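You operate a simulated robot arm through the tools that you are given. There is no shell and no other tool. Be economical: measure what you need, move in short steps, check, and stop when the job is done.

You run a simulated robot arm. Do the job below in one go: nothing can be reset, and whatever is moved stays where it is left.

## Task
Measure tube 7 on the length rule; outside 199 to 201 mm it goes in the yellow tray.
Fine: lock the slider for the reading, then free it and run it back; a good tube returns to its place on the rack.

The check looks at the end state, three seconds after you hand in, the way a careful person would. Anything else that was tipped, shoved, dropped, spilled or broken makes it a failure.

## Robot
A 7-joint arm with a two-finger parallel gripper on a trunk, on a base that drives. Base frame: it is fixed to the floor where the robot stands at the start and does not move with it; the origin is under the middle of the robot, x ahead of it, y to its left, z up; the surface under the hand at the start is at about z = 90. Units: cm, degrees, N and s.
With the tool pointing down near the work surface it reaches from about 34 to 76 cm from the robot's upright axis, wherever it stands. Its first joint turns from -115.0 to 115.0 degrees. Places, roughly: blue slider [260, -20, 90]; length display [220, -20, 100]; length rule [240, -20, 90]; yellow lock knob [260, -20, 90]; yellow tray [230, 20, 130]. Payload 3.91 kg.
The TCP is the grasp point between the finger pads, 3 cm short of the fingertips. In the tool frame z runs along the fingers and y along their closing line. Largest opening 11 cm; finger width 2, thickness 1; the body of the gripper, 4.8 by 11.2 cm, starts 5.5 cm behind the TCP.
Orientation is that of the tool frame in the base frame, as a unit quaternion [x, y, z, w]. With the fingers straight down and closing along the base's y, the tool's x points along the base's -x, its y along +y and its z along -z.

## Interface
- The arm moves only by the tool play_rows. Its argument "targets" is a list of rows, each a list of 7 numbers: the turn, a rotation vector about the tool's x, y, z in degrees, then the shift along the tool's x, y, z in cm, then the gripper command, from -1 (shut) to 1 (fully open), values between in proportion. In form: [[rx, ry, rz, x, y, z, claw], ...]. A call has 1 to 10 rows; each row shifts and turns the commanded pose from where the row before left it, along the tool's axes as they then stand. A row lasts 0.2 s, in which the tool goes at most 5 cm and 8.6 degrees; a call with a longer step from one row to the next is refused whole, and so is a gripper value outside its range. A pose out of reach is approached as far as the arm can. The call stops where the force on the tool passes 40 N (or 10 N more than at its start, if that is more) or the arm is blocked; 0.2 s more then pass. Each finger travels about 10.8 cm/s and halts on what it meets, pressing with about 20 N; the grip force reading is that of the motor and also rises with nothing between the fingers. The clock runs only during rows and for 0.2 s after the last one: add rows that do not move to give the fingers time. The reply holds the time, the measured pose of the TCP, the force on the tool along the base axes, the opening and the grip force, in the units named above and with some noise, with the torque about the TCP (base axes, N m) and any sound that the robot's microphone picked up.
- Cameras (640 x 400 px; columns grow to the right, rows downward): "scene" is now at [1.07, 10.41, 159.43]; the picture's right is [-0.57, -0.82, 0.00], its down [-0.53, 0.37, -0.76] and it looks along [0.63, -0.43, -0.65] (base axes); focal length 265 px, centre (320, 200). "wrist" rides on the gripper at [7.2, 1.7, -10.3] in the tool frame; the picture's right is [-0.23, 0.97, 0.00], its down [-0.76, -0.18, -0.62] and it looks along [-0.61, -0.14, 0.78] (tool axes); focal length 222 px, centre (320, 200). There is no depth. A picture from a camera that has moved, and an enlarged one, comes with that camera's place and axes in the base frame and with its lens.
- grab_frame(camera): a new picture of that camera. It takes no simulated time.
- lift_body(by): slides the trunk up (or, below 0, down) by that many cm; the arm and the scene camera ride with it, the base frame stays. It gives what a move gives, with no picture.
- drive_base(legs): drives the robot by 1 to 6 legs, each [ahead, turn to the left] in cm and degrees, along the robot's own axes; the way and the turn of a leg run together, so that a leg with both is an arc; at most 150 cm and 180 degrees a leg. The arm and the cameras ride along, it lands a little off, and it stops where it bumps. It gives what a move gives.
- turn_head(pan, tilt): turns the head with the scene camera to pan (to the left, within 155 degrees either way) and tilt (down, from -29 to 69), counted from straight ahead of the robot. It gives what a move gives.
- close_up(camera, box): a new picture of the part [left, top, right, bottom] of that camera's present view, enlarged. It takes no simulated time.
- finish_job(): hands the job in; it is judged then, once.

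Work in short steps. Places have to be worked out from the pictures, the camera data and where the tool is seen: move nearer, look again, correct. Check each grasp and each placing, and mend what went wrong. You have 120 turns and 82 pictures in all, those below and enlarged ones among them. Open the gripper and draw the arm clear of the work before you hand the job in, unless the task says otherwise; then end with one line.

The tools are called after "Request:" as name(argument=value, ...) on one line, values as JSON. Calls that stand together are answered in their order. play_rows: Moves the arm, as the interface text tells. Its arguments: {"type":"object","properties":{"targets":{"type":"array","items":{"type":"array","items":{"type":"number"}}}},"required":["targets"]} The other tools are called the same way: lift_body (by) slides the trunk up or down; drive_base (legs) drives the base; turn_head (pan, tilt) turns the head that bears the scene camera; grab_frame (camera) takes a picture; close_up (camera, box) takes an enlarged picture of a part of a camera's view; finish_job () hands the job in.

At the start:

```text
clock: 0.0
tcp_pos: [52.79, -1.28, 116.82]
orientation: [0.0, 1.0, 0.0, 0.0]
contact_force: [0.0, 0.4, -0.5]
moment: [0.0, 0.0, -0.04]
width: 11.01
grip_force: 0.0
trunk travel left (down, up): [-70.0, 29.0]
robot x, y, heading: [0.08, -0.35, -0.0]
head pan, tilt: [-34.7, 40.4]
```

scene: 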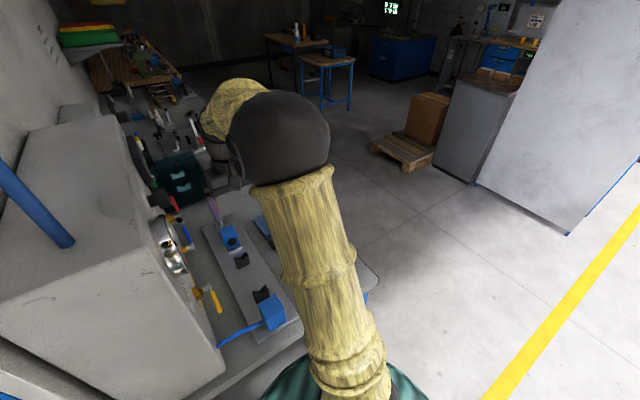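
wrist: 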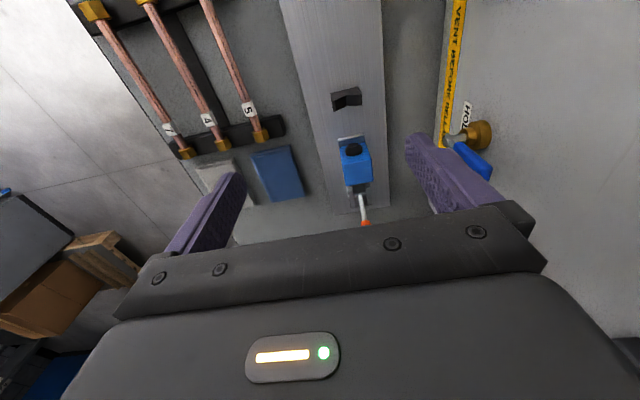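

The near bench has copper tubes labelled 7/4/5 and a rail device. I look around with the head before moving anything.

Request:
turn_head(pan=0, tilt=45)

Request:
grab_frame(camera="scene")

Request:
close_up(camera="wrist", box=[60, 0, 500, 240])

```text
clock: 1.0
tcp_pos: [52.91, -1.48, 116.95]
orientation: [0.0, 1.0, -0.001, 0.0]
contact_force: [0.5, -1.6, 0.6]
moment: [0.0, 0.03, -0.04]
width: 10.99
grip_force: 0.0
trunk travel left (down, up): [-70.0, 29.0]
robot x, y, heading: [-0.08, 0.11, 0.2]
head pan, tilt: [0.0, 45.0]
```

```text
79 pictures are left
camera scene: at [2.23, 15.23, 158.76], right [0.0, -1.0, 0.0], down [-0.71, 0.0, -0.71], along [0.71, 0.0, -0.71], focal length 265 px, centre (320, 200)
```

scene: 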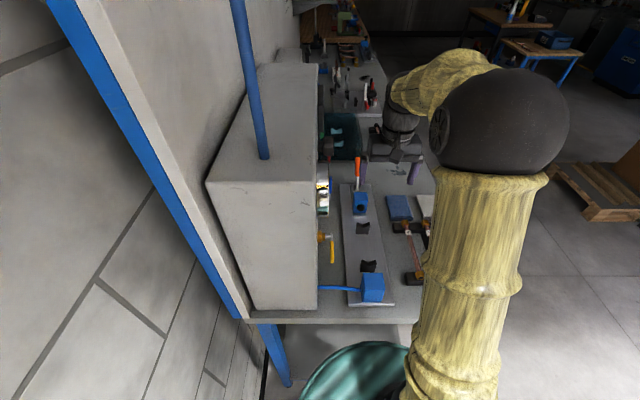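

```text
1.45 times, centred on (280, 120) of wrist
camera zoom: at [45.72, 0.25, 127.14], right [0.23, 0.97, 0.0], down [0.76, -0.18, 0.62], along [0.61, -0.14, -0.78], focal length 323 px, centre (378, 316)
```

zoom: 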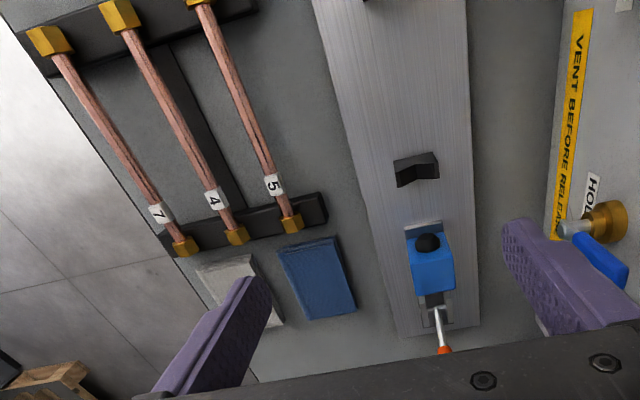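

The near device is a vent/hold pressure jig, not the length rule. The length rule should be at x≈240 on another bench; I look further out.

Request:
turn_head(pan=-5, tilt=15)

Request:
grab_frame(camera="scene")

Request:
close_up(camera="scene", box=[240, 100, 440, 225])

```text
clock: 1.9
tcp_pos: [52.96, -1.45, 116.87]
orientation: [0.0, 1.0, 0.0, 0.0]
contact_force: [-0.7, 0.0, 0.0]
moment: [-0.03, 0.07, -0.01]
width: 11.02
grip_force: 0.2
trunk travel left (down, up): [-70.0, 29.0]
robot x, y, heading: [-0.0, -0.18, 0.4]
head pan, tilt: [-5.0, 15.0]
```

```text
77 pictures are left
camera scene: at [3.41, 14.42, 163.43], right [-0.09, -1.0, 0.0], down [-0.26, 0.02, -0.97], along [0.96, -0.08, -0.26], focal length 265 px, centre (320, 200)
```

scene: 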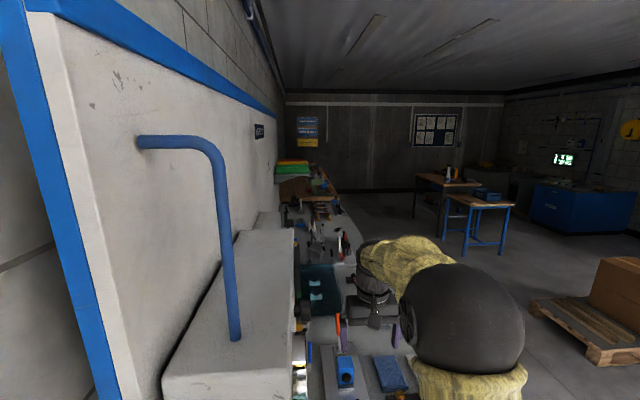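

```text
3.20 times, centred on (340, 162) of scene
camera zoom: at [3.41, 14.42, 163.43], right [-0.09, -1.0, 0.0], down [-0.26, 0.02, -0.97], along [0.96, -0.08, -0.26], focal length 849 px, centre (256, 320)
```

zoom: 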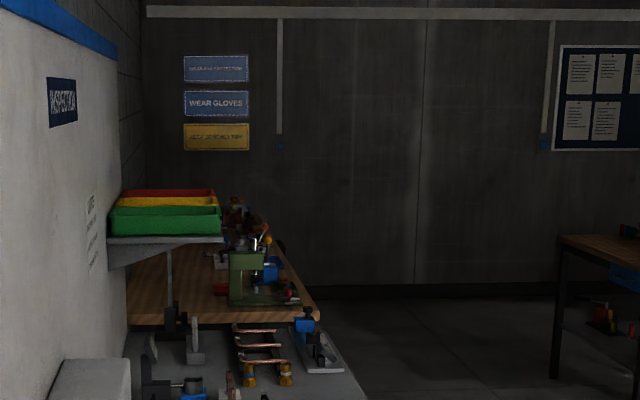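

Far bench (x≈240) has its own tube rack, the rule and the trays on a shelf. I drive out into the aisle to face it: back off, right, along, then turn left.

Request:
drive_base(legs=[[-20, 0], [0, -90], [95, 0], [0, 90]])

Request:
turn_head(pan=20, tilt=20)

Request:
grab_frame(camera="scene")

```text
clock: 7.1
tcp_pos: [11.31, -42.86, 116.92]
orientation: [0.441, 0.897, 0.001, 0.0]
contact_force: [-0.3, 0.5, 0.0]
moment: [-0.04, -0.01, 0.01]
width: 10.96
grip_force: 0.0
trunk travel left (down, up): [-70.0, 29.0]
robot x, y, heading: [-19.83, -0.27, -51.4]
head pan, tilt: [-5.0, 15.0]
stopped in leg 2: the robot was blocked; the commanded pose is now the measured one
```

```text
clock: 8.0
tcp_pos: [11.31, -42.85, 116.83]
orientation: [0.442, 0.897, 0.0, 0.0]
contact_force: [-0.3, 0.2, 0.3]
moment: [0.0, 0.0, 0.01]
width: 10.98
grip_force: 0.1
trunk travel left (down, up): [-70.0, 29.0]
robot x, y, heading: [-20.19, -0.22, -51.4]
head pan, tilt: [20.0, 20.0]
```

```text
75 pictures are left
camera scene: at [-3.63, 9.3, 162.63], right [-0.52, -0.85, 0.0], down [-0.29, 0.18, -0.94], along [0.8, -0.49, -0.34], focal length 265 px, centre (320, 200)
```

scene: 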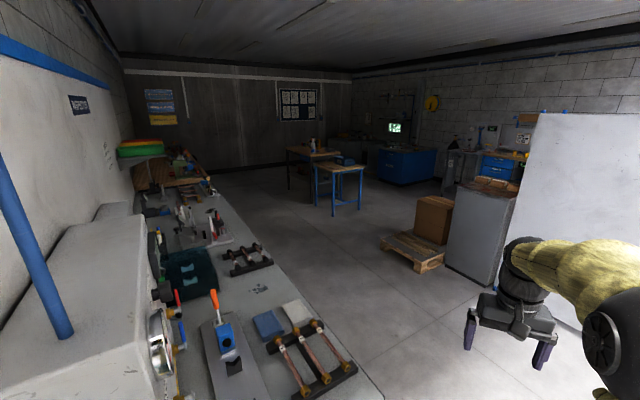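

Blocked while turning. I look around the robot low on both sides for the obstacle.

Request:
turn_head(pan=-60, tilt=45)

Request:
grab_frame(camera="scene")

Request:
turn_head(pan=10, tilt=65)

Request:
grab_frame(camera="scene")

Request:
grab_frame(camera="wrist")

```text
clock: 9.5
tcp_pos: [11.37, -42.78, 116.78]
orientation: [0.442, 0.897, 0.0, 0.0]
contact_force: [0.7, 0.4, 0.1]
moment: [0.02, 0.0, 0.02]
width: 11.0
grip_force: 0.1
trunk travel left (down, up): [-70.0, 29.0]
robot x, y, heading: [-19.74, -0.01, -51.0]
head pan, tilt: [-60.0, 45.0]
```

```text
74 pictures are left
camera scene: at [-14.54, 6.58, 158.76], right [-0.93, 0.36, 0.0], down [0.26, 0.66, -0.71], along [-0.26, -0.66, -0.71], focal length 265 px, centre (320, 200)
```

scene: 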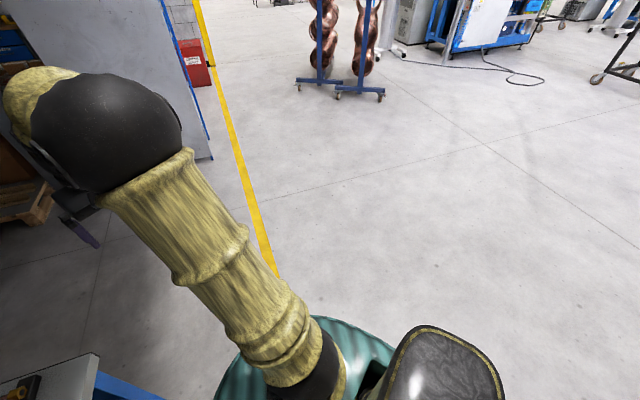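

```text
clock: 10.9
tcp_pos: [11.37, -42.81, 116.79]
orientation: [0.442, 0.897, 0.0, 0.0]
contact_force: [-0.5, -0.3, 0.4]
moment: [0.0, 0.03, -0.02]
width: 11.02
grip_force: 0.1
trunk travel left (down, up): [-70.0, 29.0]
robot x, y, heading: [-19.53, 0.23, -51.4]
head pan, tilt: [10.0, 65.0]
```

```text
73 pictures are left
camera scene: at [-7.03, 10.14, 156.26], right [-0.66, -0.75, 0.0], down [-0.68, 0.6, -0.42], along [0.32, -0.28, -0.91], focal length 265 px, centre (320, 200)
```

scene: 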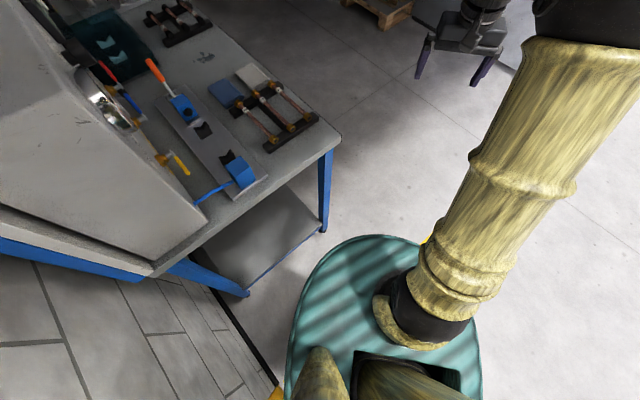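

```text
72 pictures are left
camera wrist: at [8.24, -36.05, 127.14], right [0.91, 0.41, 0.0], down [0.32, -0.71, 0.62], along [0.26, -0.57, -0.78], focal length 222 px, centre (320, 200)
```

wrist: 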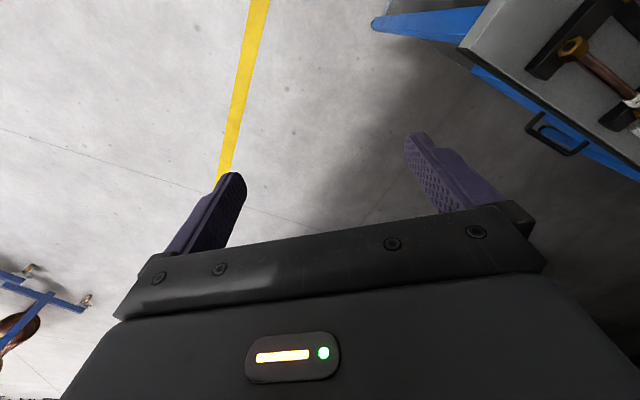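

The base's tail hit the left wall while pivoting. I go out in a right-hand arc, then straight into the aisle, and turn back left there.

Request:
drive_base(legs=[[30, -38.6], [70, 0], [0, 90], [100, 0]])

Request:
turn_head(pan=35, tilt=25)

Request:
grab_frame(camera="scene")

```text
clock: 12.4
tcp_pos: [6.54, -48.28, 116.83]
orientation: [0.5, 0.866, 0.0, 0.002]
contact_force: [-0.1, -1.0, 0.2]
moment: [0.04, -0.02, 0.02]
width: 11.02
grip_force: 0.0
trunk travel left (down, up): [-70.0, 29.0]
robot x, y, heading: [-18.87, -1.5, -51.2]
head pan, tilt: [10.0, 65.0]
stopped in leg 1: the robot was blocked; the commanded pose is now the measured one
```

```text
clock: 13.4
tcp_pos: [6.96, -48.04, 116.74]
orientation: [0.498, 0.867, 0.001, 0.001]
contact_force: [0.4, 0.5, -0.2]
moment: [-0.02, 0.0, 0.04]
width: 11.0
grip_force: 0.1
trunk travel left (down, up): [-70.0, 29.0]
robot x, y, heading: [-18.29, -1.46, -51.4]
head pan, tilt: [35.0, 25.0]
```

```text
71 pictures are left
camera scene: at [-1.44, 9.92, 161.81], right [-0.28, -0.96, 0.0], down [-0.41, 0.12, -0.91], along [0.87, -0.25, -0.42], focal length 265 px, centre (320, 200)
```

scene: 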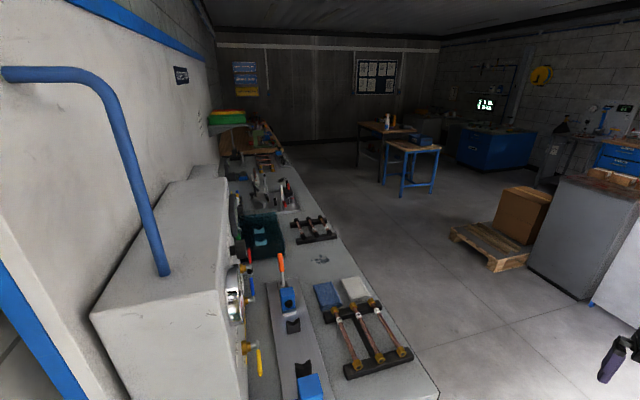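

Still blocked. Let me see what's beside/behind the robot on its left.

Request:
turn_head(pan=95, tilt=60)

Request:
grab_frame(camera="scene")

Request:
turn_head(pan=150, tilt=50)

Request:
grab_frame(camera="scene")

```text
clock: 14.7
tcp_pos: [6.97, -48.16, 116.78]
orientation: [0.498, 0.867, 0.001, 0.001]
contact_force: [-0.2, 0.1, -0.4]
moment: [0.0, -0.04, 0.01]
width: 11.02
grip_force: 0.1
trunk travel left (down, up): [-70.0, 29.0]
robot x, y, heading: [-18.44, -1.9, -51.0]
head pan, tilt: [95.0, 60.0]
```

```text
70 pictures are left
camera scene: at [-5.44, 17.12, 156.81], right [0.69, -0.72, 0.0], down [-0.63, -0.6, -0.5], along [0.36, 0.35, -0.87], focal length 265 px, centre (320, 200)
```

scene: 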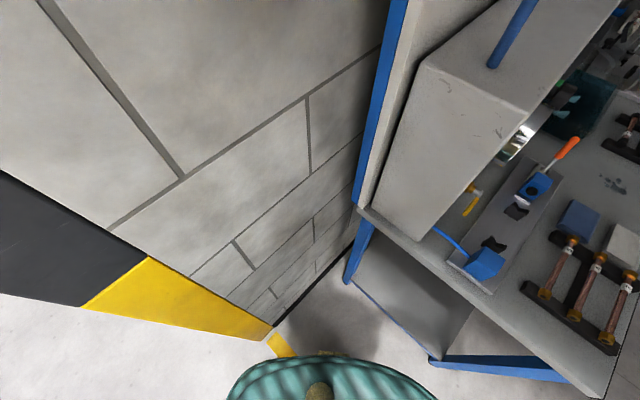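

```text
clock: 16.0
tcp_pos: [6.96, -48.16, 116.8]
orientation: [0.499, 0.867, 0.0, 0.0]
contact_force: [-0.5, 0.1, 0.2]
moment: [-0.02, -0.02, 0.0]
width: 11.01
grip_force: 0.1
trunk travel left (down, up): [-70.0, 29.0]
robot x, y, heading: [-18.44, -1.91, -51.3]
head pan, tilt: [150.0, 50.0]
```

```text
69 pictures are left
camera scene: at [-11.43, 20.13, 158.07], right [0.99, 0.15, 0.0], down [0.12, -0.76, -0.64], along [-0.1, 0.64, -0.77], focal length 265 px, centre (320, 200)
```

scene: 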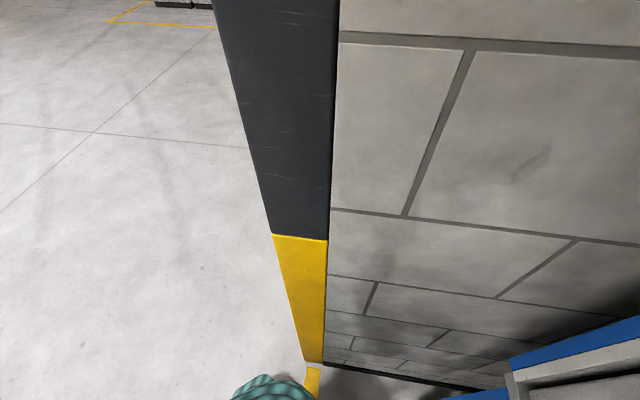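

The wall ends at about x=-18, y=44 and the base's rear corner seems to catch it. I turn back straight, back off past the wall's end, then turn right and go out.

Request:
drive_base(legs=[[0, 51.2], [-45, 0], [0, -90]])

```text
clock: 27.8
tcp_pos: [-73.09, -52.45, 116.9]
orientation: [0.763, 0.646, 0.0, 0.001]
contact_force: [0.0, 0.0, -1.0]
moment: [0.01, -0.01, -0.01]
width: 11.01
grip_force: 0.0
trunk travel left (down, up): [-70.0, 29.0]
robot x, y, heading: [-62.79, -0.41, -90.8]
head pan, tilt: [150.0, 50.0]
```

Free now. Drive out to the aisle at y≈-100, then along the benches to x≈235.

Request:
drive_base(legs=[[98, 0], [0, 90.8], [150, 0], [145, 0]])

Request:
turn_head(pan=85, tilt=30)

Request:
grab_frame(camera="scene")

```text
clock: 55.8
tcp_pos: [284.2, -126.63, 116.87]
orientation: [0.101, 0.995, 0.001, 0.0]
contact_force: [0.0, 0.0, -0.6]
moment: [0.04, 0.0, 0.02]
width: 10.99
grip_force: 0.0
trunk travel left (down, up): [-70.0, 29.0]
robot x, y, heading: [232.62, -114.59, -2.9]
head pan, tilt: [150.0, 50.0]
```

```text
clock: 57.2
tcp_pos: [284.24, -126.5, 116.82]
orientation: [0.1, 0.995, 0.001, 0.001]
contact_force: [-0.5, -0.7, -0.3]
moment: [0.03, -0.01, 0.01]
width: 10.99
grip_force: 0.0
trunk travel left (down, up): [-70.0, 29.0]
robot x, y, heading: [232.41, -115.0, -3.1]
head pan, tilt: [85.0, 30.0]
```

```text
68 pictures are left
camera scene: at [228.61, -90.27, 161.02], right [0.99, -0.14, 0.0], down [-0.07, -0.5, -0.87], along [0.12, 0.86, -0.5], focal length 265 px, centre (320, 200)
```

scene: 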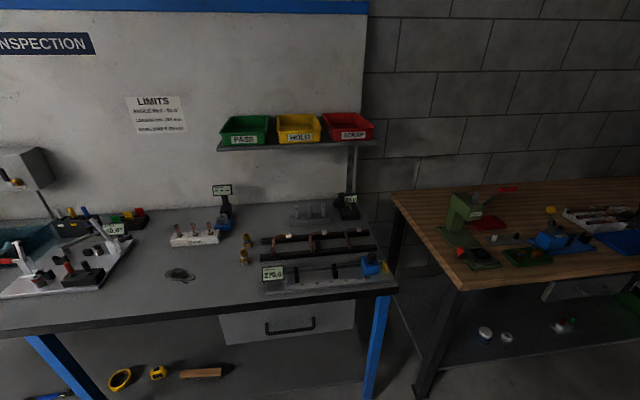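

The inspection bench is in view. I zoom on rack, rule and the limits sheet.

Request:
close_up(camera="scene", box=[230, 190, 410, 302])

Request:
close_up(camera="scene", box=[120, 85, 380, 247])

```text
3.56 times, centred on (320, 246) of scene
camera zoom: at [228.61, -90.27, 161.02], right [0.99, -0.14, 0.0], down [-0.07, -0.5, -0.87], along [0.12, 0.86, -0.5], focal length 944 px, centre (320, 36)
```

zoom: 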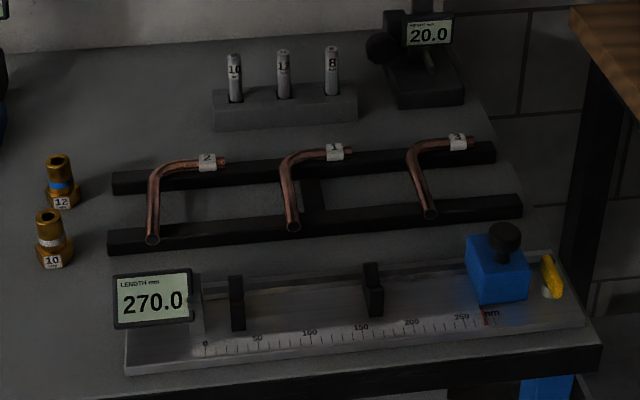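

```text
2.46 times, centred on (250, 166) of scene
camera zoom: at [228.61, -90.27, 161.02], right [0.99, -0.14, 0.0], down [-0.07, -0.5, -0.87], along [0.12, 0.86, -0.5], focal length 653 px, centre (492, 284)
```

zoom: 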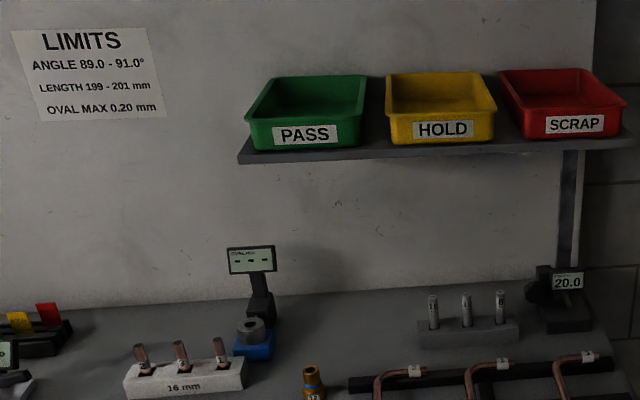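

Request:
close_up(camera="scene", box=[0, 180, 270, 310])

```text
2.37 times, centred on (135, 245) of scene
camera zoom: at [228.61, -90.27, 161.02], right [0.99, -0.14, 0.0], down [-0.07, -0.5, -0.87], along [0.12, 0.86, -0.5], focal length 629 px, centre (758, 93)
```

zoom: 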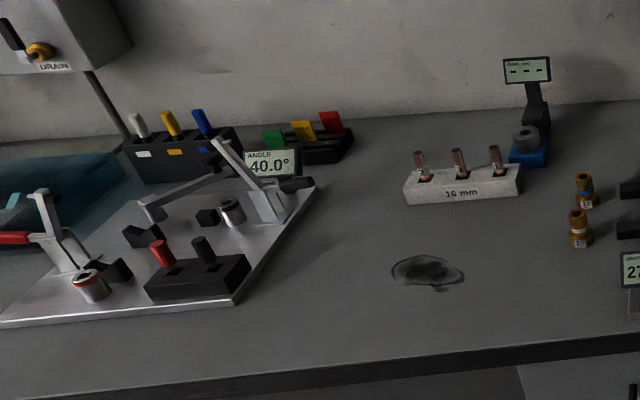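

Tube 7 is only in the first bench's rack. I back up to stand beside that rack facing the bench from the aisle.

Request:
drive_base(legs=[[-92, 0], [-92, 0], [0, 93]])

Request:
turn_head(pan=0, tilt=45)

Request:
grab_frame(camera="scene")

```text
clock: 73.7
tcp_pos: [58.22, -51.4, 116.88]
orientation: [-0.65, 0.76, 0.0, 0.0]
contact_force: [0.6, 0.4, 0.2]
moment: [0.0, 0.0, 0.0]
width: 10.99
grip_force: 0.0
trunk travel left (down, up): [-70.0, 29.0]
robot x, y, heading: [48.9, -103.42, 89.8]
head pan, tilt: [85.0, 30.0]
```

```text
clock: 75.3
tcp_pos: [58.29, -51.38, 116.91]
orientation: [-0.649, 0.76, 0.0, 0.0]
contact_force: [-0.2, -0.2, 0.4]
moment: [0.03, -0.08, 0.02]
width: 10.99
grip_force: 0.0
trunk travel left (down, up): [-70.0, 29.0]
robot x, y, heading: [49.06, -103.2, 89.8]
head pan, tilt: [0.0, 45.0]
```

```text
64 pictures are left
camera scene: at [33.51, -101.28, 158.76], right [1.0, -0.01, 0.0], down [0.0, -0.71, -0.71], along [0.0, 0.71, -0.71], focal length 265 px, centre (320, 200)
```

scene: 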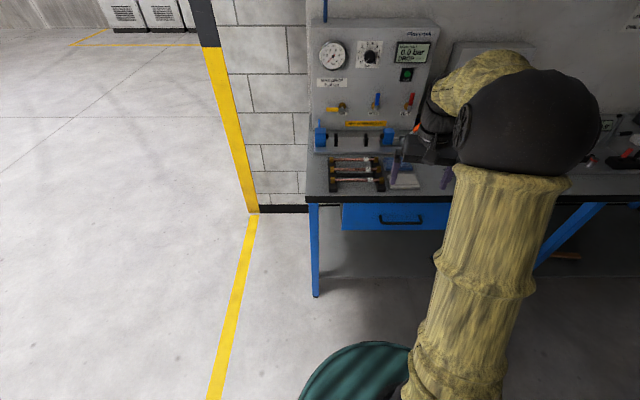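

Clear approach. I move ahead 27 cm and look at the tubes with both cameras.

Request:
drive_base(legs=[[27, 0]])

Request:
close_up(camera="scene", box=[280, 160, 460, 272])

Request:
grab_frame(camera="wrist")

```text
clock: 77.5
tcp_pos: [58.31, -24.8, 116.76]
orientation: [-0.65, 0.76, 0.001, -0.001]
contact_force: [-0.1, 1.5, 0.4]
moment: [0.02, 0.01, 0.0]
width: 11.0
grip_force: 0.0
trunk travel left (down, up): [-70.0, 29.0]
robot x, y, heading: [48.79, -76.96, 89.6]
head pan, tilt: [0.0, 45.0]
```

```text
3.56 times, centred on (370, 216) of scene
camera zoom: at [33.68, -74.66, 158.75], right [1.0, -0.01, 0.0], down [0.0, -0.71, -0.71], along [0.0, 0.71, -0.71], focal length 944 px, centre (142, 143)
```

zoom: 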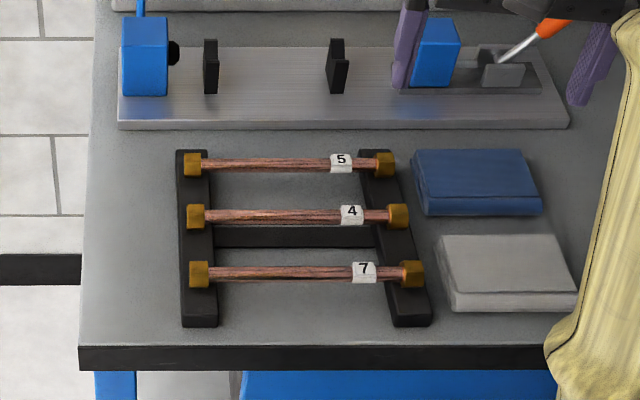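

```text
62 pictures are left
camera wrist: at [55.56, -31.67, 127.12], right [-0.93, 0.37, 0.0], down [0.29, 0.72, 0.62], along [0.23, 0.58, -0.78], focal length 222 px, centre (320, 200)
```

wrist: 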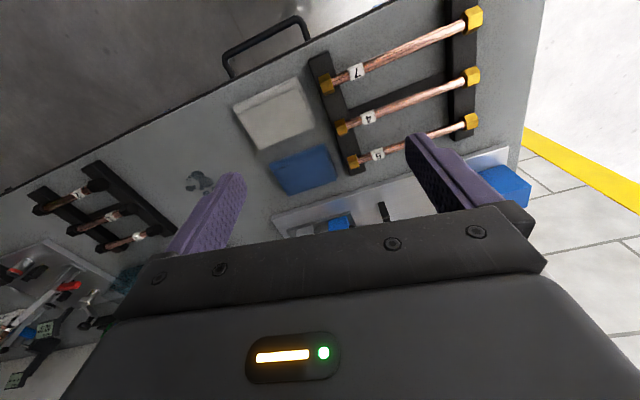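

There is a second rack further along whose tubes also carry tags; I zoom on it before choosing.

Request:
close_up(camera="wrist", box=[20, 150, 180, 250])

Request:
close_up(camera="wrist", box=[300, 0, 500, 125])

```text
4.00 times, centred on (100, 200) of wrist
camera zoom: at [55.56, -31.67, 127.12], right [-0.93, 0.37, 0.0], down [0.29, 0.72, 0.62], along [0.23, 0.58, -0.78], focal length 888 px, centre (1200, 200)
```

zoom: 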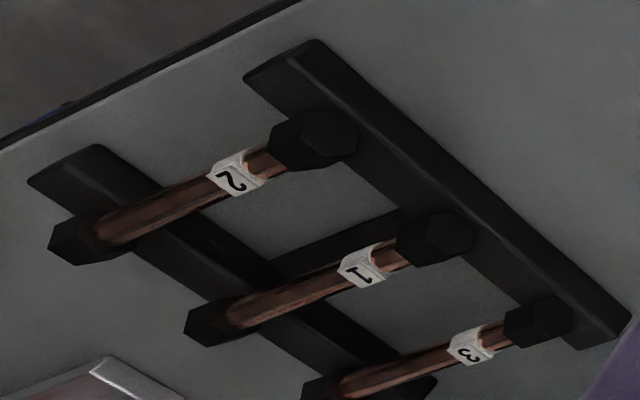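

```text
3.20 times, centred on (400, 62) of wrist
camera zoom: at [55.56, -31.67, 127.12], right [-0.93, 0.37, 0.0], down [0.29, 0.72, 0.62], along [0.23, 0.58, -0.78], focal length 711 px, centre (64, 640)
```

zoom: 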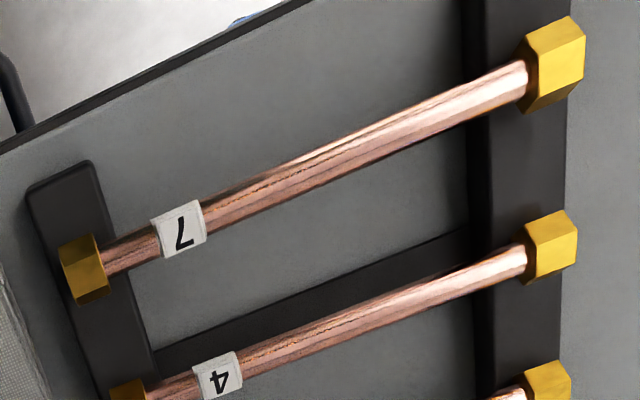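

Tube 7 identified: axis at y≈-24.8, z≈93, x≈38–57.5. I rotate the tool 81° so the fingers close along base y.

Request:
play_rows(targets=[[0, 0, 8.1, 0, 0, 0, 0], [0, 0, 8.1, 0, 0, 0, 0], [0, 0, 8.1, 0, 0, 0, 0], [0, 0, 8.1, 0, 0, 0, 0], [0, 0, 8.1, 0, 0, 0, 0], [0, 0, 8.1, 0, 0, 0, 0], [0, 0, 8.1, 0, 0, 0, 0], [0, 0, 8.1, 0, 0, 0, 0], [0, 0, 8.1, 0, 0, 0, 0], [0, 0, 8.1, 0, 0, 0, 0]])

```text
clock: 79.7
tcp_pos: [58.31, -24.91, 116.84]
orientation: [0.001, 1.0, 0.001, -0.002]
contact_force: [0.2, 0.1, -0.5]
moment: [-0.01, -0.02, 0.01]
width: 5.47
grip_force: 0.0
trunk travel left (down, up): [-70.0, 29.0]
robot x, y, heading: [48.85, -76.86, 89.8]
head pan, tilt: [0.0, 45.0]
```

Now shift to x≈47.8 and descend to z≈103, then check with the wrist camera.

Request:
play_rows(targets=[[0, 0, 0, 3.5, 0, 0, 0], [0, 0, 0, 3.5, 0, 0, 0], [0, 0, 0, 3.5, 0, 0, 0], [0, 0, 0, 0, 0, 4.5, 0], [0, 0, 0, 0, 0, 4.5, 0], [0, 0, 0, 0, 0, 4.5, 0]])

Request:
grab_frame(camera="wrist")

Request:
close_up(camera="scene", box=[280, 160, 460, 272])

```text
clock: 81.0
tcp_pos: [47.64, -24.64, 103.37]
orientation: [-0.001, 1.0, 0.001, -0.001]
contact_force: [0.5, 0.7, -0.2]
moment: [0.02, -0.01, 0.0]
width: 5.49
grip_force: 0.0
trunk travel left (down, up): [-70.0, 29.0]
robot x, y, heading: [48.59, -76.98, 89.5]
head pan, tilt: [0.0, 45.0]
```

```text
59 pictures are left
camera wrist: at [40.43, -22.96, 113.54], right [0.22, 0.97, 0.0], down [0.76, -0.18, 0.62], along [0.61, -0.14, -0.78], focal length 222 px, centre (320, 200)
```

wrist: 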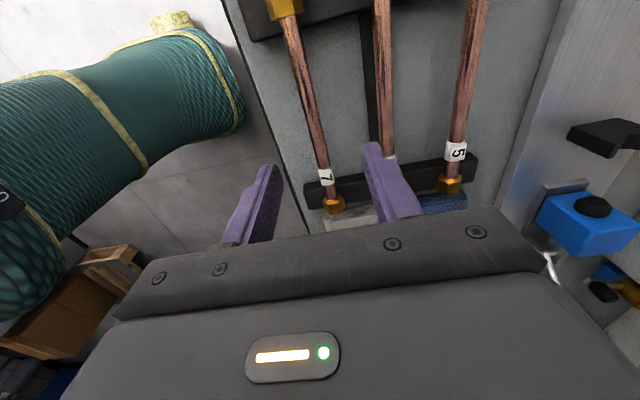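

```text
3.56 times, centred on (370, 216) of scene
camera zoom: at [33.65, -74.66, 158.76], right [1.0, -0.01, 0.0], down [0.0, -0.71, -0.71], along [0.0, 0.71, -0.71], focal length 944 px, centre (142, 143)
```

zoom: 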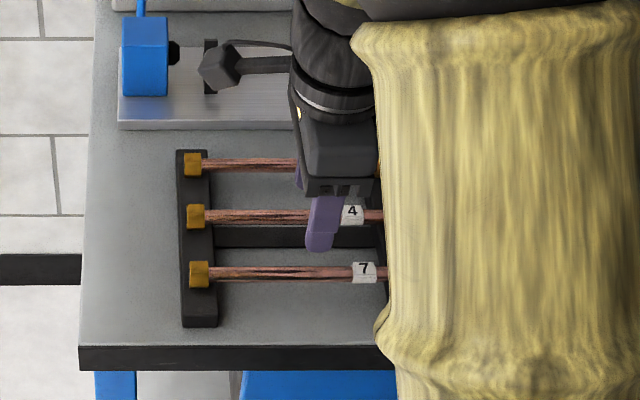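

Tube lies at y≈-25.1 between the fingers. I shift 0.4 and descend to z≈94.2, watching force.

Request:
play_rows(targets=[[0, 0, 0, 0, -0.4, 2.5, 0], [0, 0, 0, 0, 0, 2.5, 0], [0, 0, 0, 0, 0, 2.5, 0], [0, 0, 0, 0, 0, 1.6, 0]])

Request:
grab_frame(camera="wrist")

```text
clock: 82.0
tcp_pos: [47.64, -25.2, 94.18]
orientation: [0.0, 1.0, 0.001, -0.001]
contact_force: [-0.6, -0.2, 0.2]
moment: [0.03, -0.01, 0.0]
width: 5.51
grip_force: 0.1
trunk travel left (down, up): [-70.0, 29.0]
robot x, y, heading: [48.75, -77.06, 89.6]
head pan, tilt: [0.0, 45.0]
```

```text
57 pictures are left
camera wrist: at [40.46, -23.49, 104.55], right [0.23, 0.97, 0.0], down [0.76, -0.18, 0.62], along [0.61, -0.14, -0.78], focal length 222 px, centre (320, 200)
```

wrist: 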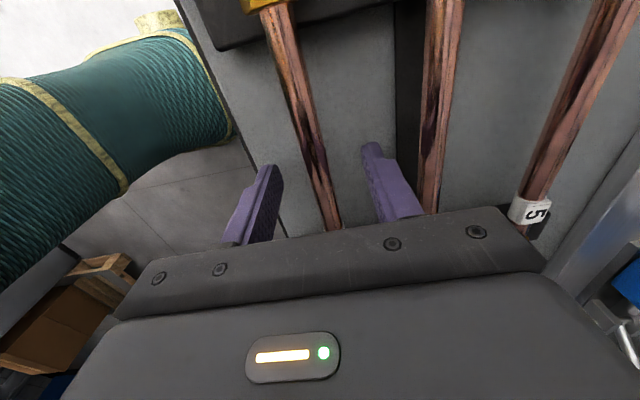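

The tube is between the fingers; I close on it.

Request:
play_rows(targets=[[0, 0, 0, 0, -0.15, 0, -0.3], [0, 0, 0, 0, 0, 0, -0.6], [0, 0, 0, 0, 0, 0, -1], [0, 0, 0, 0, 0, 0, -1], [0, 0, 0, 0, 0, 0, -1]])

```text
clock: 83.2
tcp_pos: [47.7, -25.43, 94.36]
orientation: [-0.001, 1.0, 0.0, -0.001]
contact_force: [-0.1, 0.8, 0.0]
moment: [-0.01, 0.02, -0.02]
width: 1.32
grip_force: 20.6
trunk travel left (down, up): [-70.0, 29.0]
robot x, y, heading: [48.97, -77.0, 89.6]
head pan, tilt: [0.0, 45.0]
```

Tube gripped (width 1.32). Lift straight up and check.

Request:
play_rows(targets=[[0, 0, 0, 0, 0, -1, -1], [0, 0, 0, 0, 0, -2, -1], [0, 0, 0, 0, 0, -4, -1], [0, 0, 0, 0, 0, -4, -1], [0, 0, 0, 0, 0, -4, -1], [0, 0, 0, 0, 0, -4, -1], [0, 0, 0, 0, 0, 0, -1]])

Request:
grab_frame(camera="scene")

Request:
grab_frame(camera="wrist")

```text
clock: 84.8
tcp_pos: [47.6, -25.3, 113.15]
orientation: [-0.001, 1.0, 0.0, -0.002]
contact_force: [-0.2, -0.7, -0.8]
moment: [0.01, 0.03, -0.01]
width: 1.32
grip_force: 20.0
trunk travel left (down, up): [-70.0, 29.0]
robot x, y, heading: [48.59, -76.93, 89.8]
head pan, tilt: [0.0, 45.0]
```

```text
56 pictures are left
camera scene: at [33.67, -74.71, 158.75], right [1.0, -0.01, 0.0], down [0.0, -0.71, -0.71], along [0.0, 0.71, -0.71], focal length 265 px, centre (320, 200)
```

scene: 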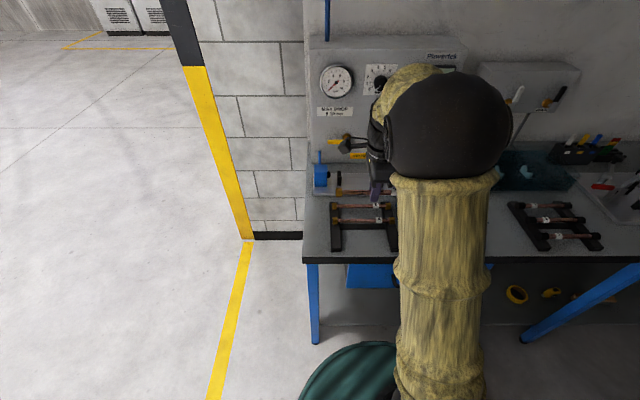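

```text
55 pictures are left
camera wrist: at [40.46, -23.69, 123.59], right [0.22, 0.97, 0.0], down [0.76, -0.18, 0.62], along [0.61, -0.14, -0.78], focal length 222 px, centre (320, 200)
```

wrist: 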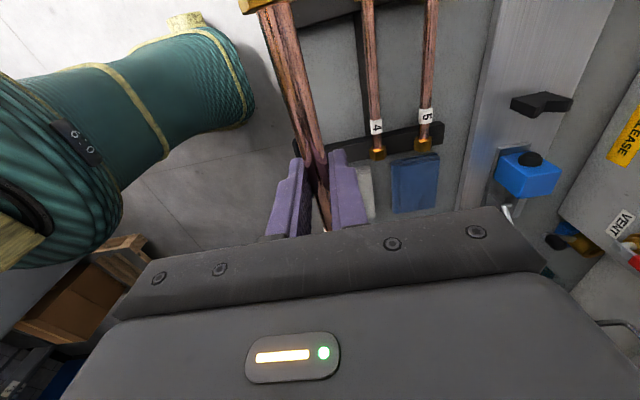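

Good grasp. I back out, go along the aisle to x≈238, and turn to face the inspection bench.

Request:
drive_base(legs=[[-30, 0], [0, -90], [95, 0], [94, 0], [0, 90]])

Request:
turn_head(pan=0, tilt=35)

Request:
grab_frame(camera="scene")

```text
clock: 108.7
tcp_pos: [233.11, -52.81, 113.31]
orientation: [-0.002, 1.0, -0.001, -0.001]
contact_force: [0.0, -0.7, -1.7]
moment: [-0.04, -0.01, -0.01]
width: 1.31
grip_force: 19.6
trunk travel left (down, up): [-70.0, 29.0]
robot x, y, heading: [234.3, -104.36, 89.6]
head pan, tilt: [0.0, 45.0]
```

```text
clock: 109.4
tcp_pos: [233.19, -52.72, 113.19]
orientation: [-0.002, 1.0, 0.0, -0.001]
contact_force: [-0.6, 0.7, -1.5]
moment: [-0.04, 0.03, 0.01]
width: 1.3
grip_force: 20.1
trunk travel left (down, up): [-70.0, 29.0]
robot x, y, heading: [234.44, -104.28, 89.7]
head pan, tilt: [0.0, 35.0]
```

```text
54 pictures are left
camera scene: at [219.25, -101.5, 160.23], right [1.0, 0.0, 0.0], down [0.0, -0.57, -0.82], along [0.0, 0.82, -0.57], focal length 265 px, centre (320, 200)
```

scene: 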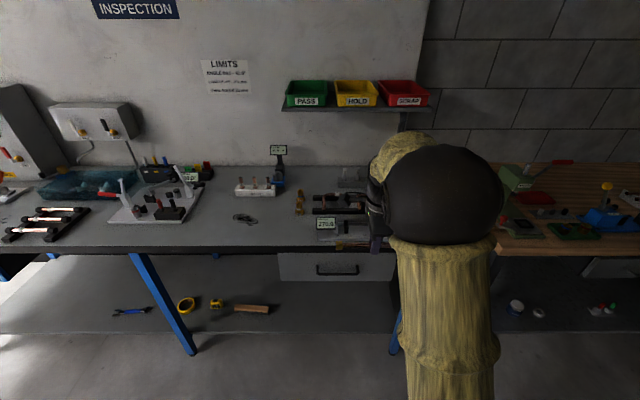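

The arm hides the rule from here. I move 16 cm left so the arm reaches to the right, then approach.

Request:
drive_base(legs=[[0, -90], [-16, 0], [0, 90.3], [24, 0]])

Request:
turn_head(pan=-20, tilt=45)

Request:
grab_frame(camera="scene")

```text
clock: 123.7
tcp_pos: [217.16, -29.15, 113.2]
orientation: [0.001, 1.0, 0.0, -0.001]
contact_force: [-0.6, 0.7, -1.1]
moment: [-0.03, -0.04, 0.01]
width: 1.32
grip_force: 20.4
trunk travel left (down, up): [-70.0, 29.0]
robot x, y, heading: [218.16, -80.81, 89.4]
head pan, tilt: [0.0, 35.0]
```

```text
clock: 124.5
tcp_pos: [217.26, -29.12, 113.23]
orientation: [0.0, 1.0, 0.0, -0.001]
contact_force: [0.5, 0.1, -0.5]
moment: [-0.01, -0.03, -0.03]
width: 1.3
grip_force: 20.2
trunk travel left (down, up): [-70.0, 29.0]
robot x, y, heading: [218.11, -80.62, 89.4]
head pan, tilt: [-20.0, 45.0]
```

```text
53 pictures are left
camera scene: at [205.91, -78.95, 158.76], right [0.94, -0.35, 0.0], down [-0.25, -0.66, -0.71], along [0.25, 0.66, -0.71], focal length 265 px, centre (320, 200)
```

scene: 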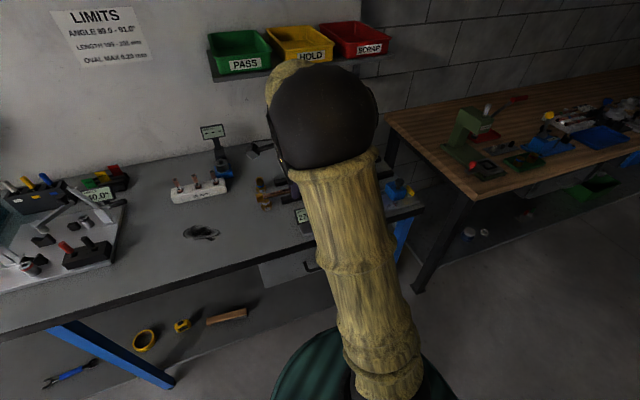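

Scene view is still blocked by the arm; the wrist camera looks along +x, so I use that.

Request:
grab_frame(camera="wrist")

```text
52 pictures are left
camera wrist: at [210.03, -27.45, 123.57], right [0.23, 0.97, 0.0], down [0.76, -0.18, 0.62], along [0.61, -0.14, -0.78], focal length 222 px, centre (320, 200)
```

wrist: 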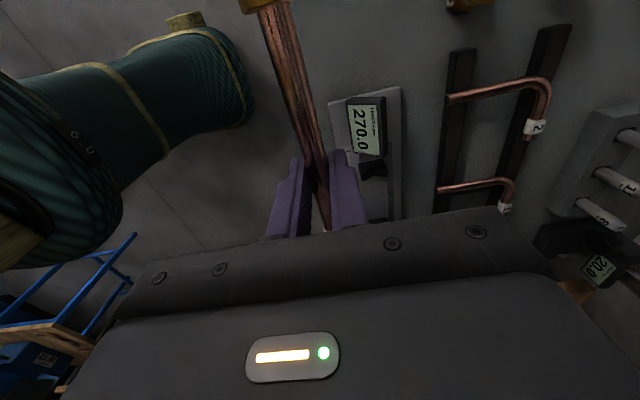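

Move the held tube clear in front of the rule (y≈-38, x≈238) to view it from above.

Request:
play_rows(targets=[[0, 0, 0, -3, -3, -2, -1], [0, 0, 0, -4, -3, -2, -1], [0, 0, 0, -4, -3, -2, -1], [0, 0, 0, -4, 0, 0, -1], [0, 0, 0, -4, 0, 0, -1], [0, 0, 0, -2, 0, 0, -1]])

Request:
grab_frame(camera="wrist")

Request:
grab_frame(camera="scene")

```text
refused: row 2 steps farther than a row can; nothing moved
```

```text
51 pictures are left
camera wrist: at [210.03, -27.45, 123.57], right [0.23, 0.97, 0.0], down [0.76, -0.18, 0.62], along [0.61, -0.14, -0.78], focal length 222 px, centre (320, 200)
```

wrist: 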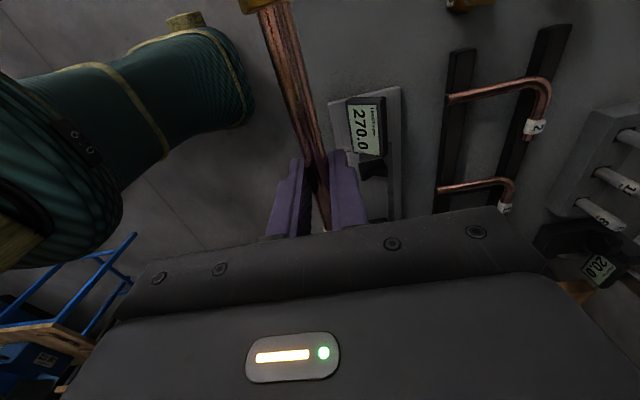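

```text
50 pictures are left
camera scene: at [205.91, -78.95, 158.76], right [0.94, -0.35, 0.0], down [-0.25, -0.66, -0.71], along [0.25, 0.66, -0.71], focal length 265 px, centre (320, 200)
```

scene: 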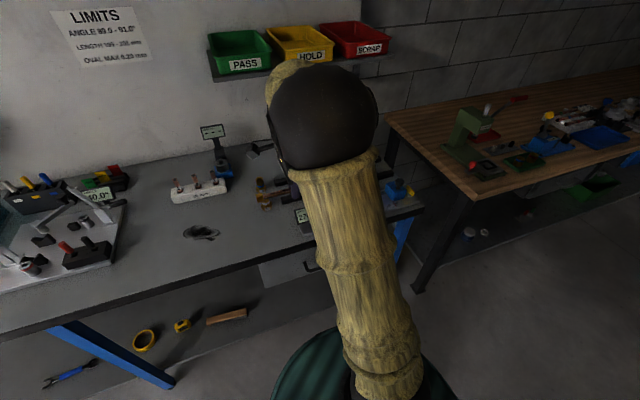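

Row too long; I repeat with smaller steps.

Request:
play_rows(targets=[[0, 0, 0, -3, -3, -1.5, -1], [0, 0, 0, -3, -3, -1.5, -1], [0, 0, 0, -3, -3, -1.5, -1], [0, 0, 0, -4, 0, 0, -1], [0, 0, 0, -4, 0, 0, -1], [0, 0, 0, -4, 0, 0, -1], [0, 0, 0, 0, 0, 0, -1]])

```text
clock: 126.1
tcp_pos: [238.17, -38.23, 117.75]
orientation: [-0.001, 1.0, 0.0, -0.001]
contact_force: [0.2, 0.3, -1.1]
moment: [-0.02, 0.0, 0.02]
width: 1.32
grip_force: 19.7
trunk travel left (down, up): [-70.0, 29.0]
robot x, y, heading: [218.57, -80.74, 89.6]
head pan, tilt: [-20.0, 45.0]
```

Request:
grab_frame(camera="wrist")

Request:
grab_frame(camera="scene")

```text
49 pictures are left
camera wrist: at [230.93, -36.5, 128.04], right [0.23, 0.97, 0.0], down [0.76, -0.18, 0.62], along [0.61, -0.14, -0.78], focal length 222 px, centre (320, 200)
```

wrist: 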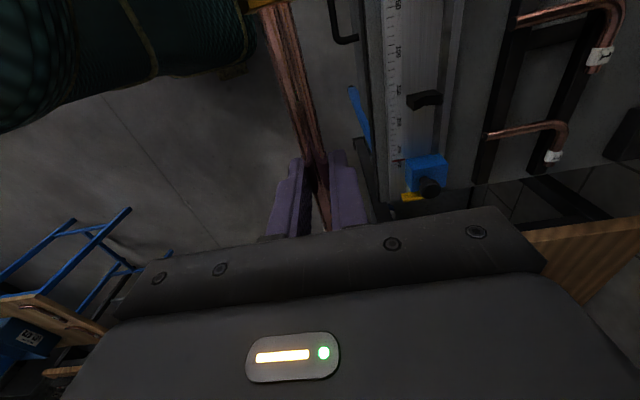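

```text
48 pictures are left
camera scene: at [205.89, -78.99, 158.76], right [0.94, -0.35, 0.0], down [-0.25, -0.66, -0.71], along [0.25, 0.66, -0.71], focal length 265 px, centre (320, 200)
```

scene: 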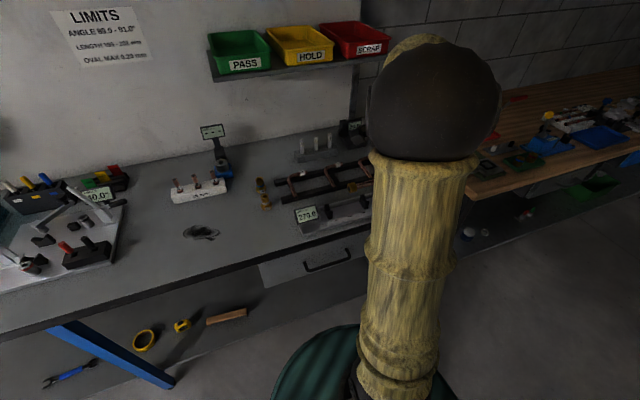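

Both views help now; I zoom in on the rule from both.

Request:
close_up(camera="wrist", box=[340, 0, 660, 200])

Request:
close_up(camera="scene", box=[280, 170, 400, 245])

```text
refused: 660 is not a number from 0 to 640
```

```text
5.33 times, centred on (340, 208) of scene
camera zoom: at [205.89, -78.99, 158.76], right [0.94, -0.35, 0.0], down [-0.25, -0.66, -0.71], along [0.25, 0.66, -0.71], focal length 1415 px, centre (213, 160)
```

zoom: 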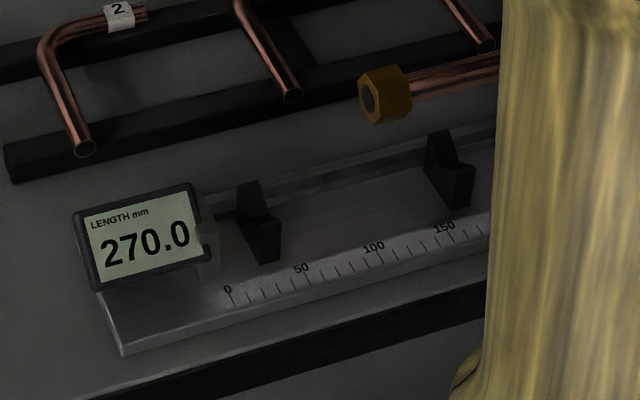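

Request:
close_up(camera="wrist", box=[320, 0, 640, 200])

```text
2.00 times, centred on (480, 100) of wrist
camera zoom: at [230.93, -36.5, 128.04], right [0.23, 0.97, 0.0], down [0.76, -0.18, 0.62], along [0.61, -0.14, -0.78], focal length 444 px, centre (0, 400)
```

zoom: 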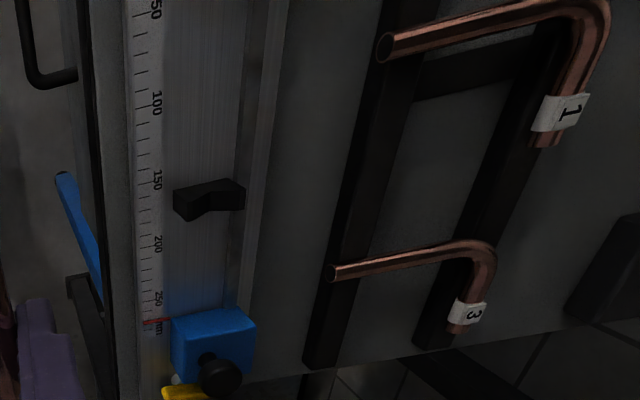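

Rule geometry: scale zero x≈226.6, V axis y≈-24.2, V tops z≈95.5, supports at x≈229.7 and 242. I hover the tube above at z≈106 with the left end just right of the stop.

Request:
play_rows(targets=[[0, 0, 0, 0.75, 3.5, 0, -1], [0, 0, 0, 0.75, 3.5, 0, -1], [0, 0, 0, 0, 3.5, 2, -1], [0, 0, 0, 0, 3.5, 3, -1], [0, 0, 0, 0, 0, 3.5, -1], [0, 0, 0, 0, 0, 3.2, -1], [0, 0, 0, 0, 0, 0, -1]])

Request:
grab_frame(camera="wrist")

Request:
close_up(camera="scene", box=[270, 150, 430, 250])

```text
clock: 127.7
tcp_pos: [236.78, -24.06, 105.92]
orientation: [0.0, 1.0, 0.0, -0.001]
contact_force: [0.8, 0.4, -1.3]
moment: [0.03, 0.0, -0.01]
width: 1.33
grip_force: 19.6
trunk travel left (down, up): [-70.0, 29.0]
robot x, y, heading: [218.44, -81.19, 89.7]
head pan, tilt: [-20.0, 45.0]
```

```text
45 pictures are left
camera wrist: at [229.55, -22.33, 116.22], right [0.23, 0.97, 0.0], down [0.76, -0.18, 0.62], along [0.61, -0.14, -0.78], focal length 222 px, centre (320, 200)
```

wrist: 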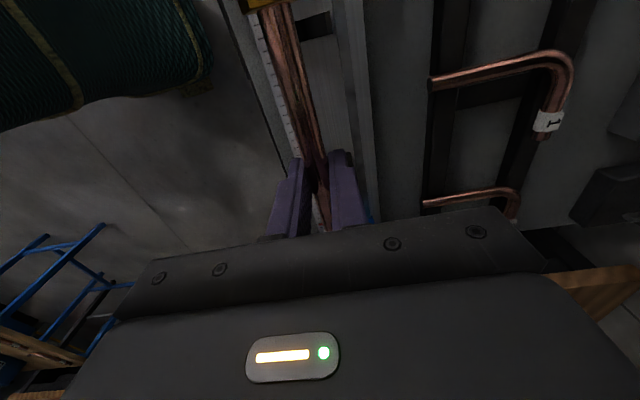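

```text
4.00 times, centred on (350, 200) of scene
camera zoom: at [205.93, -78.99, 158.76], right [0.94, -0.35, 0.0], down [-0.25, -0.66, -0.71], along [0.25, 0.66, -0.71], focal length 1062 px, centre (200, 200)
```

zoom: 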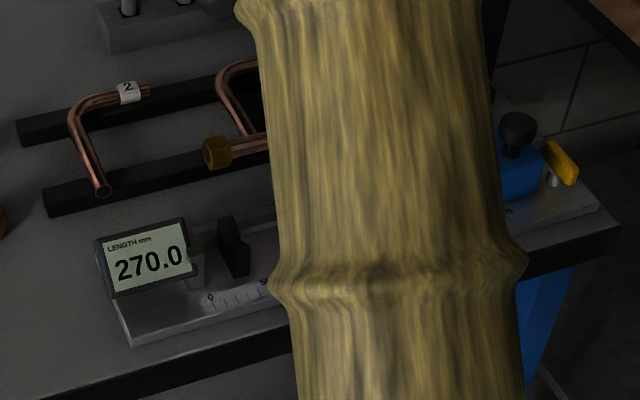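

Left nut end at x≈227.1, just right of the stop. Lower to z≈98.6 and check V alignment.

Request:
play_rows(targets=[[0, 0, 0, 0, 0, 2.5, -1], [0, 0, 0, 0, 0, 2.5, -1], [0, 0, 0, 0, 0, 2.3, -1], [0, 0, 0, 0, 0, 0, -1]])

Request:
close_up(camera="scene", box=[290, 185, 386, 245])

Request:
close_up(camera="wrist", box=[200, 0, 440, 150])

```text
clock: 128.7
tcp_pos: [236.82, -24.0, 98.57]
orientation: [0.0, 1.0, 0.002, -0.001]
contact_force: [0.9, 0.1, -1.3]
moment: [0.02, 0.02, -0.01]
width: 1.32
grip_force: 20.5
trunk travel left (down, up): [-70.0, 29.0]
robot x, y, heading: [218.29, -80.54, 89.5]
head pan, tilt: [-20.0, 45.0]
```

```text
6.67 times, centred on (338, 215) of scene
camera zoom: at [205.93, -78.97, 158.76], right [0.94, -0.35, 0.0], down [-0.25, -0.66, -0.71], along [0.25, 0.66, -0.71], focal length 1769 px, centre (200, 100)
```

zoom: 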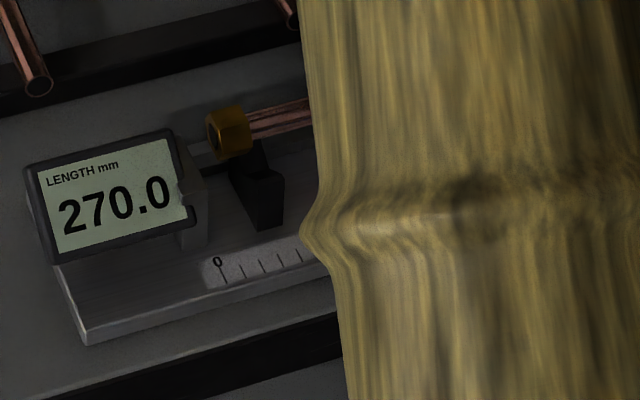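

```text
2.67 times, centred on (320, 75) of wrist
camera zoom: at [229.63, -22.33, 108.94], right [0.23, 0.97, 0.0], down [0.76, -0.18, 0.62], along [0.61, -0.14, -0.78], focal length 592 px, centre (320, 533)
```

zoom: 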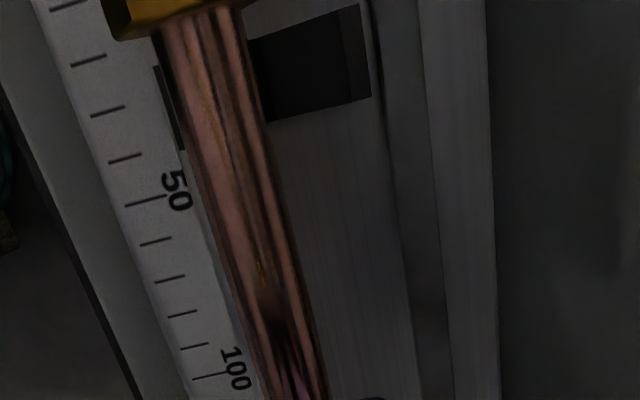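

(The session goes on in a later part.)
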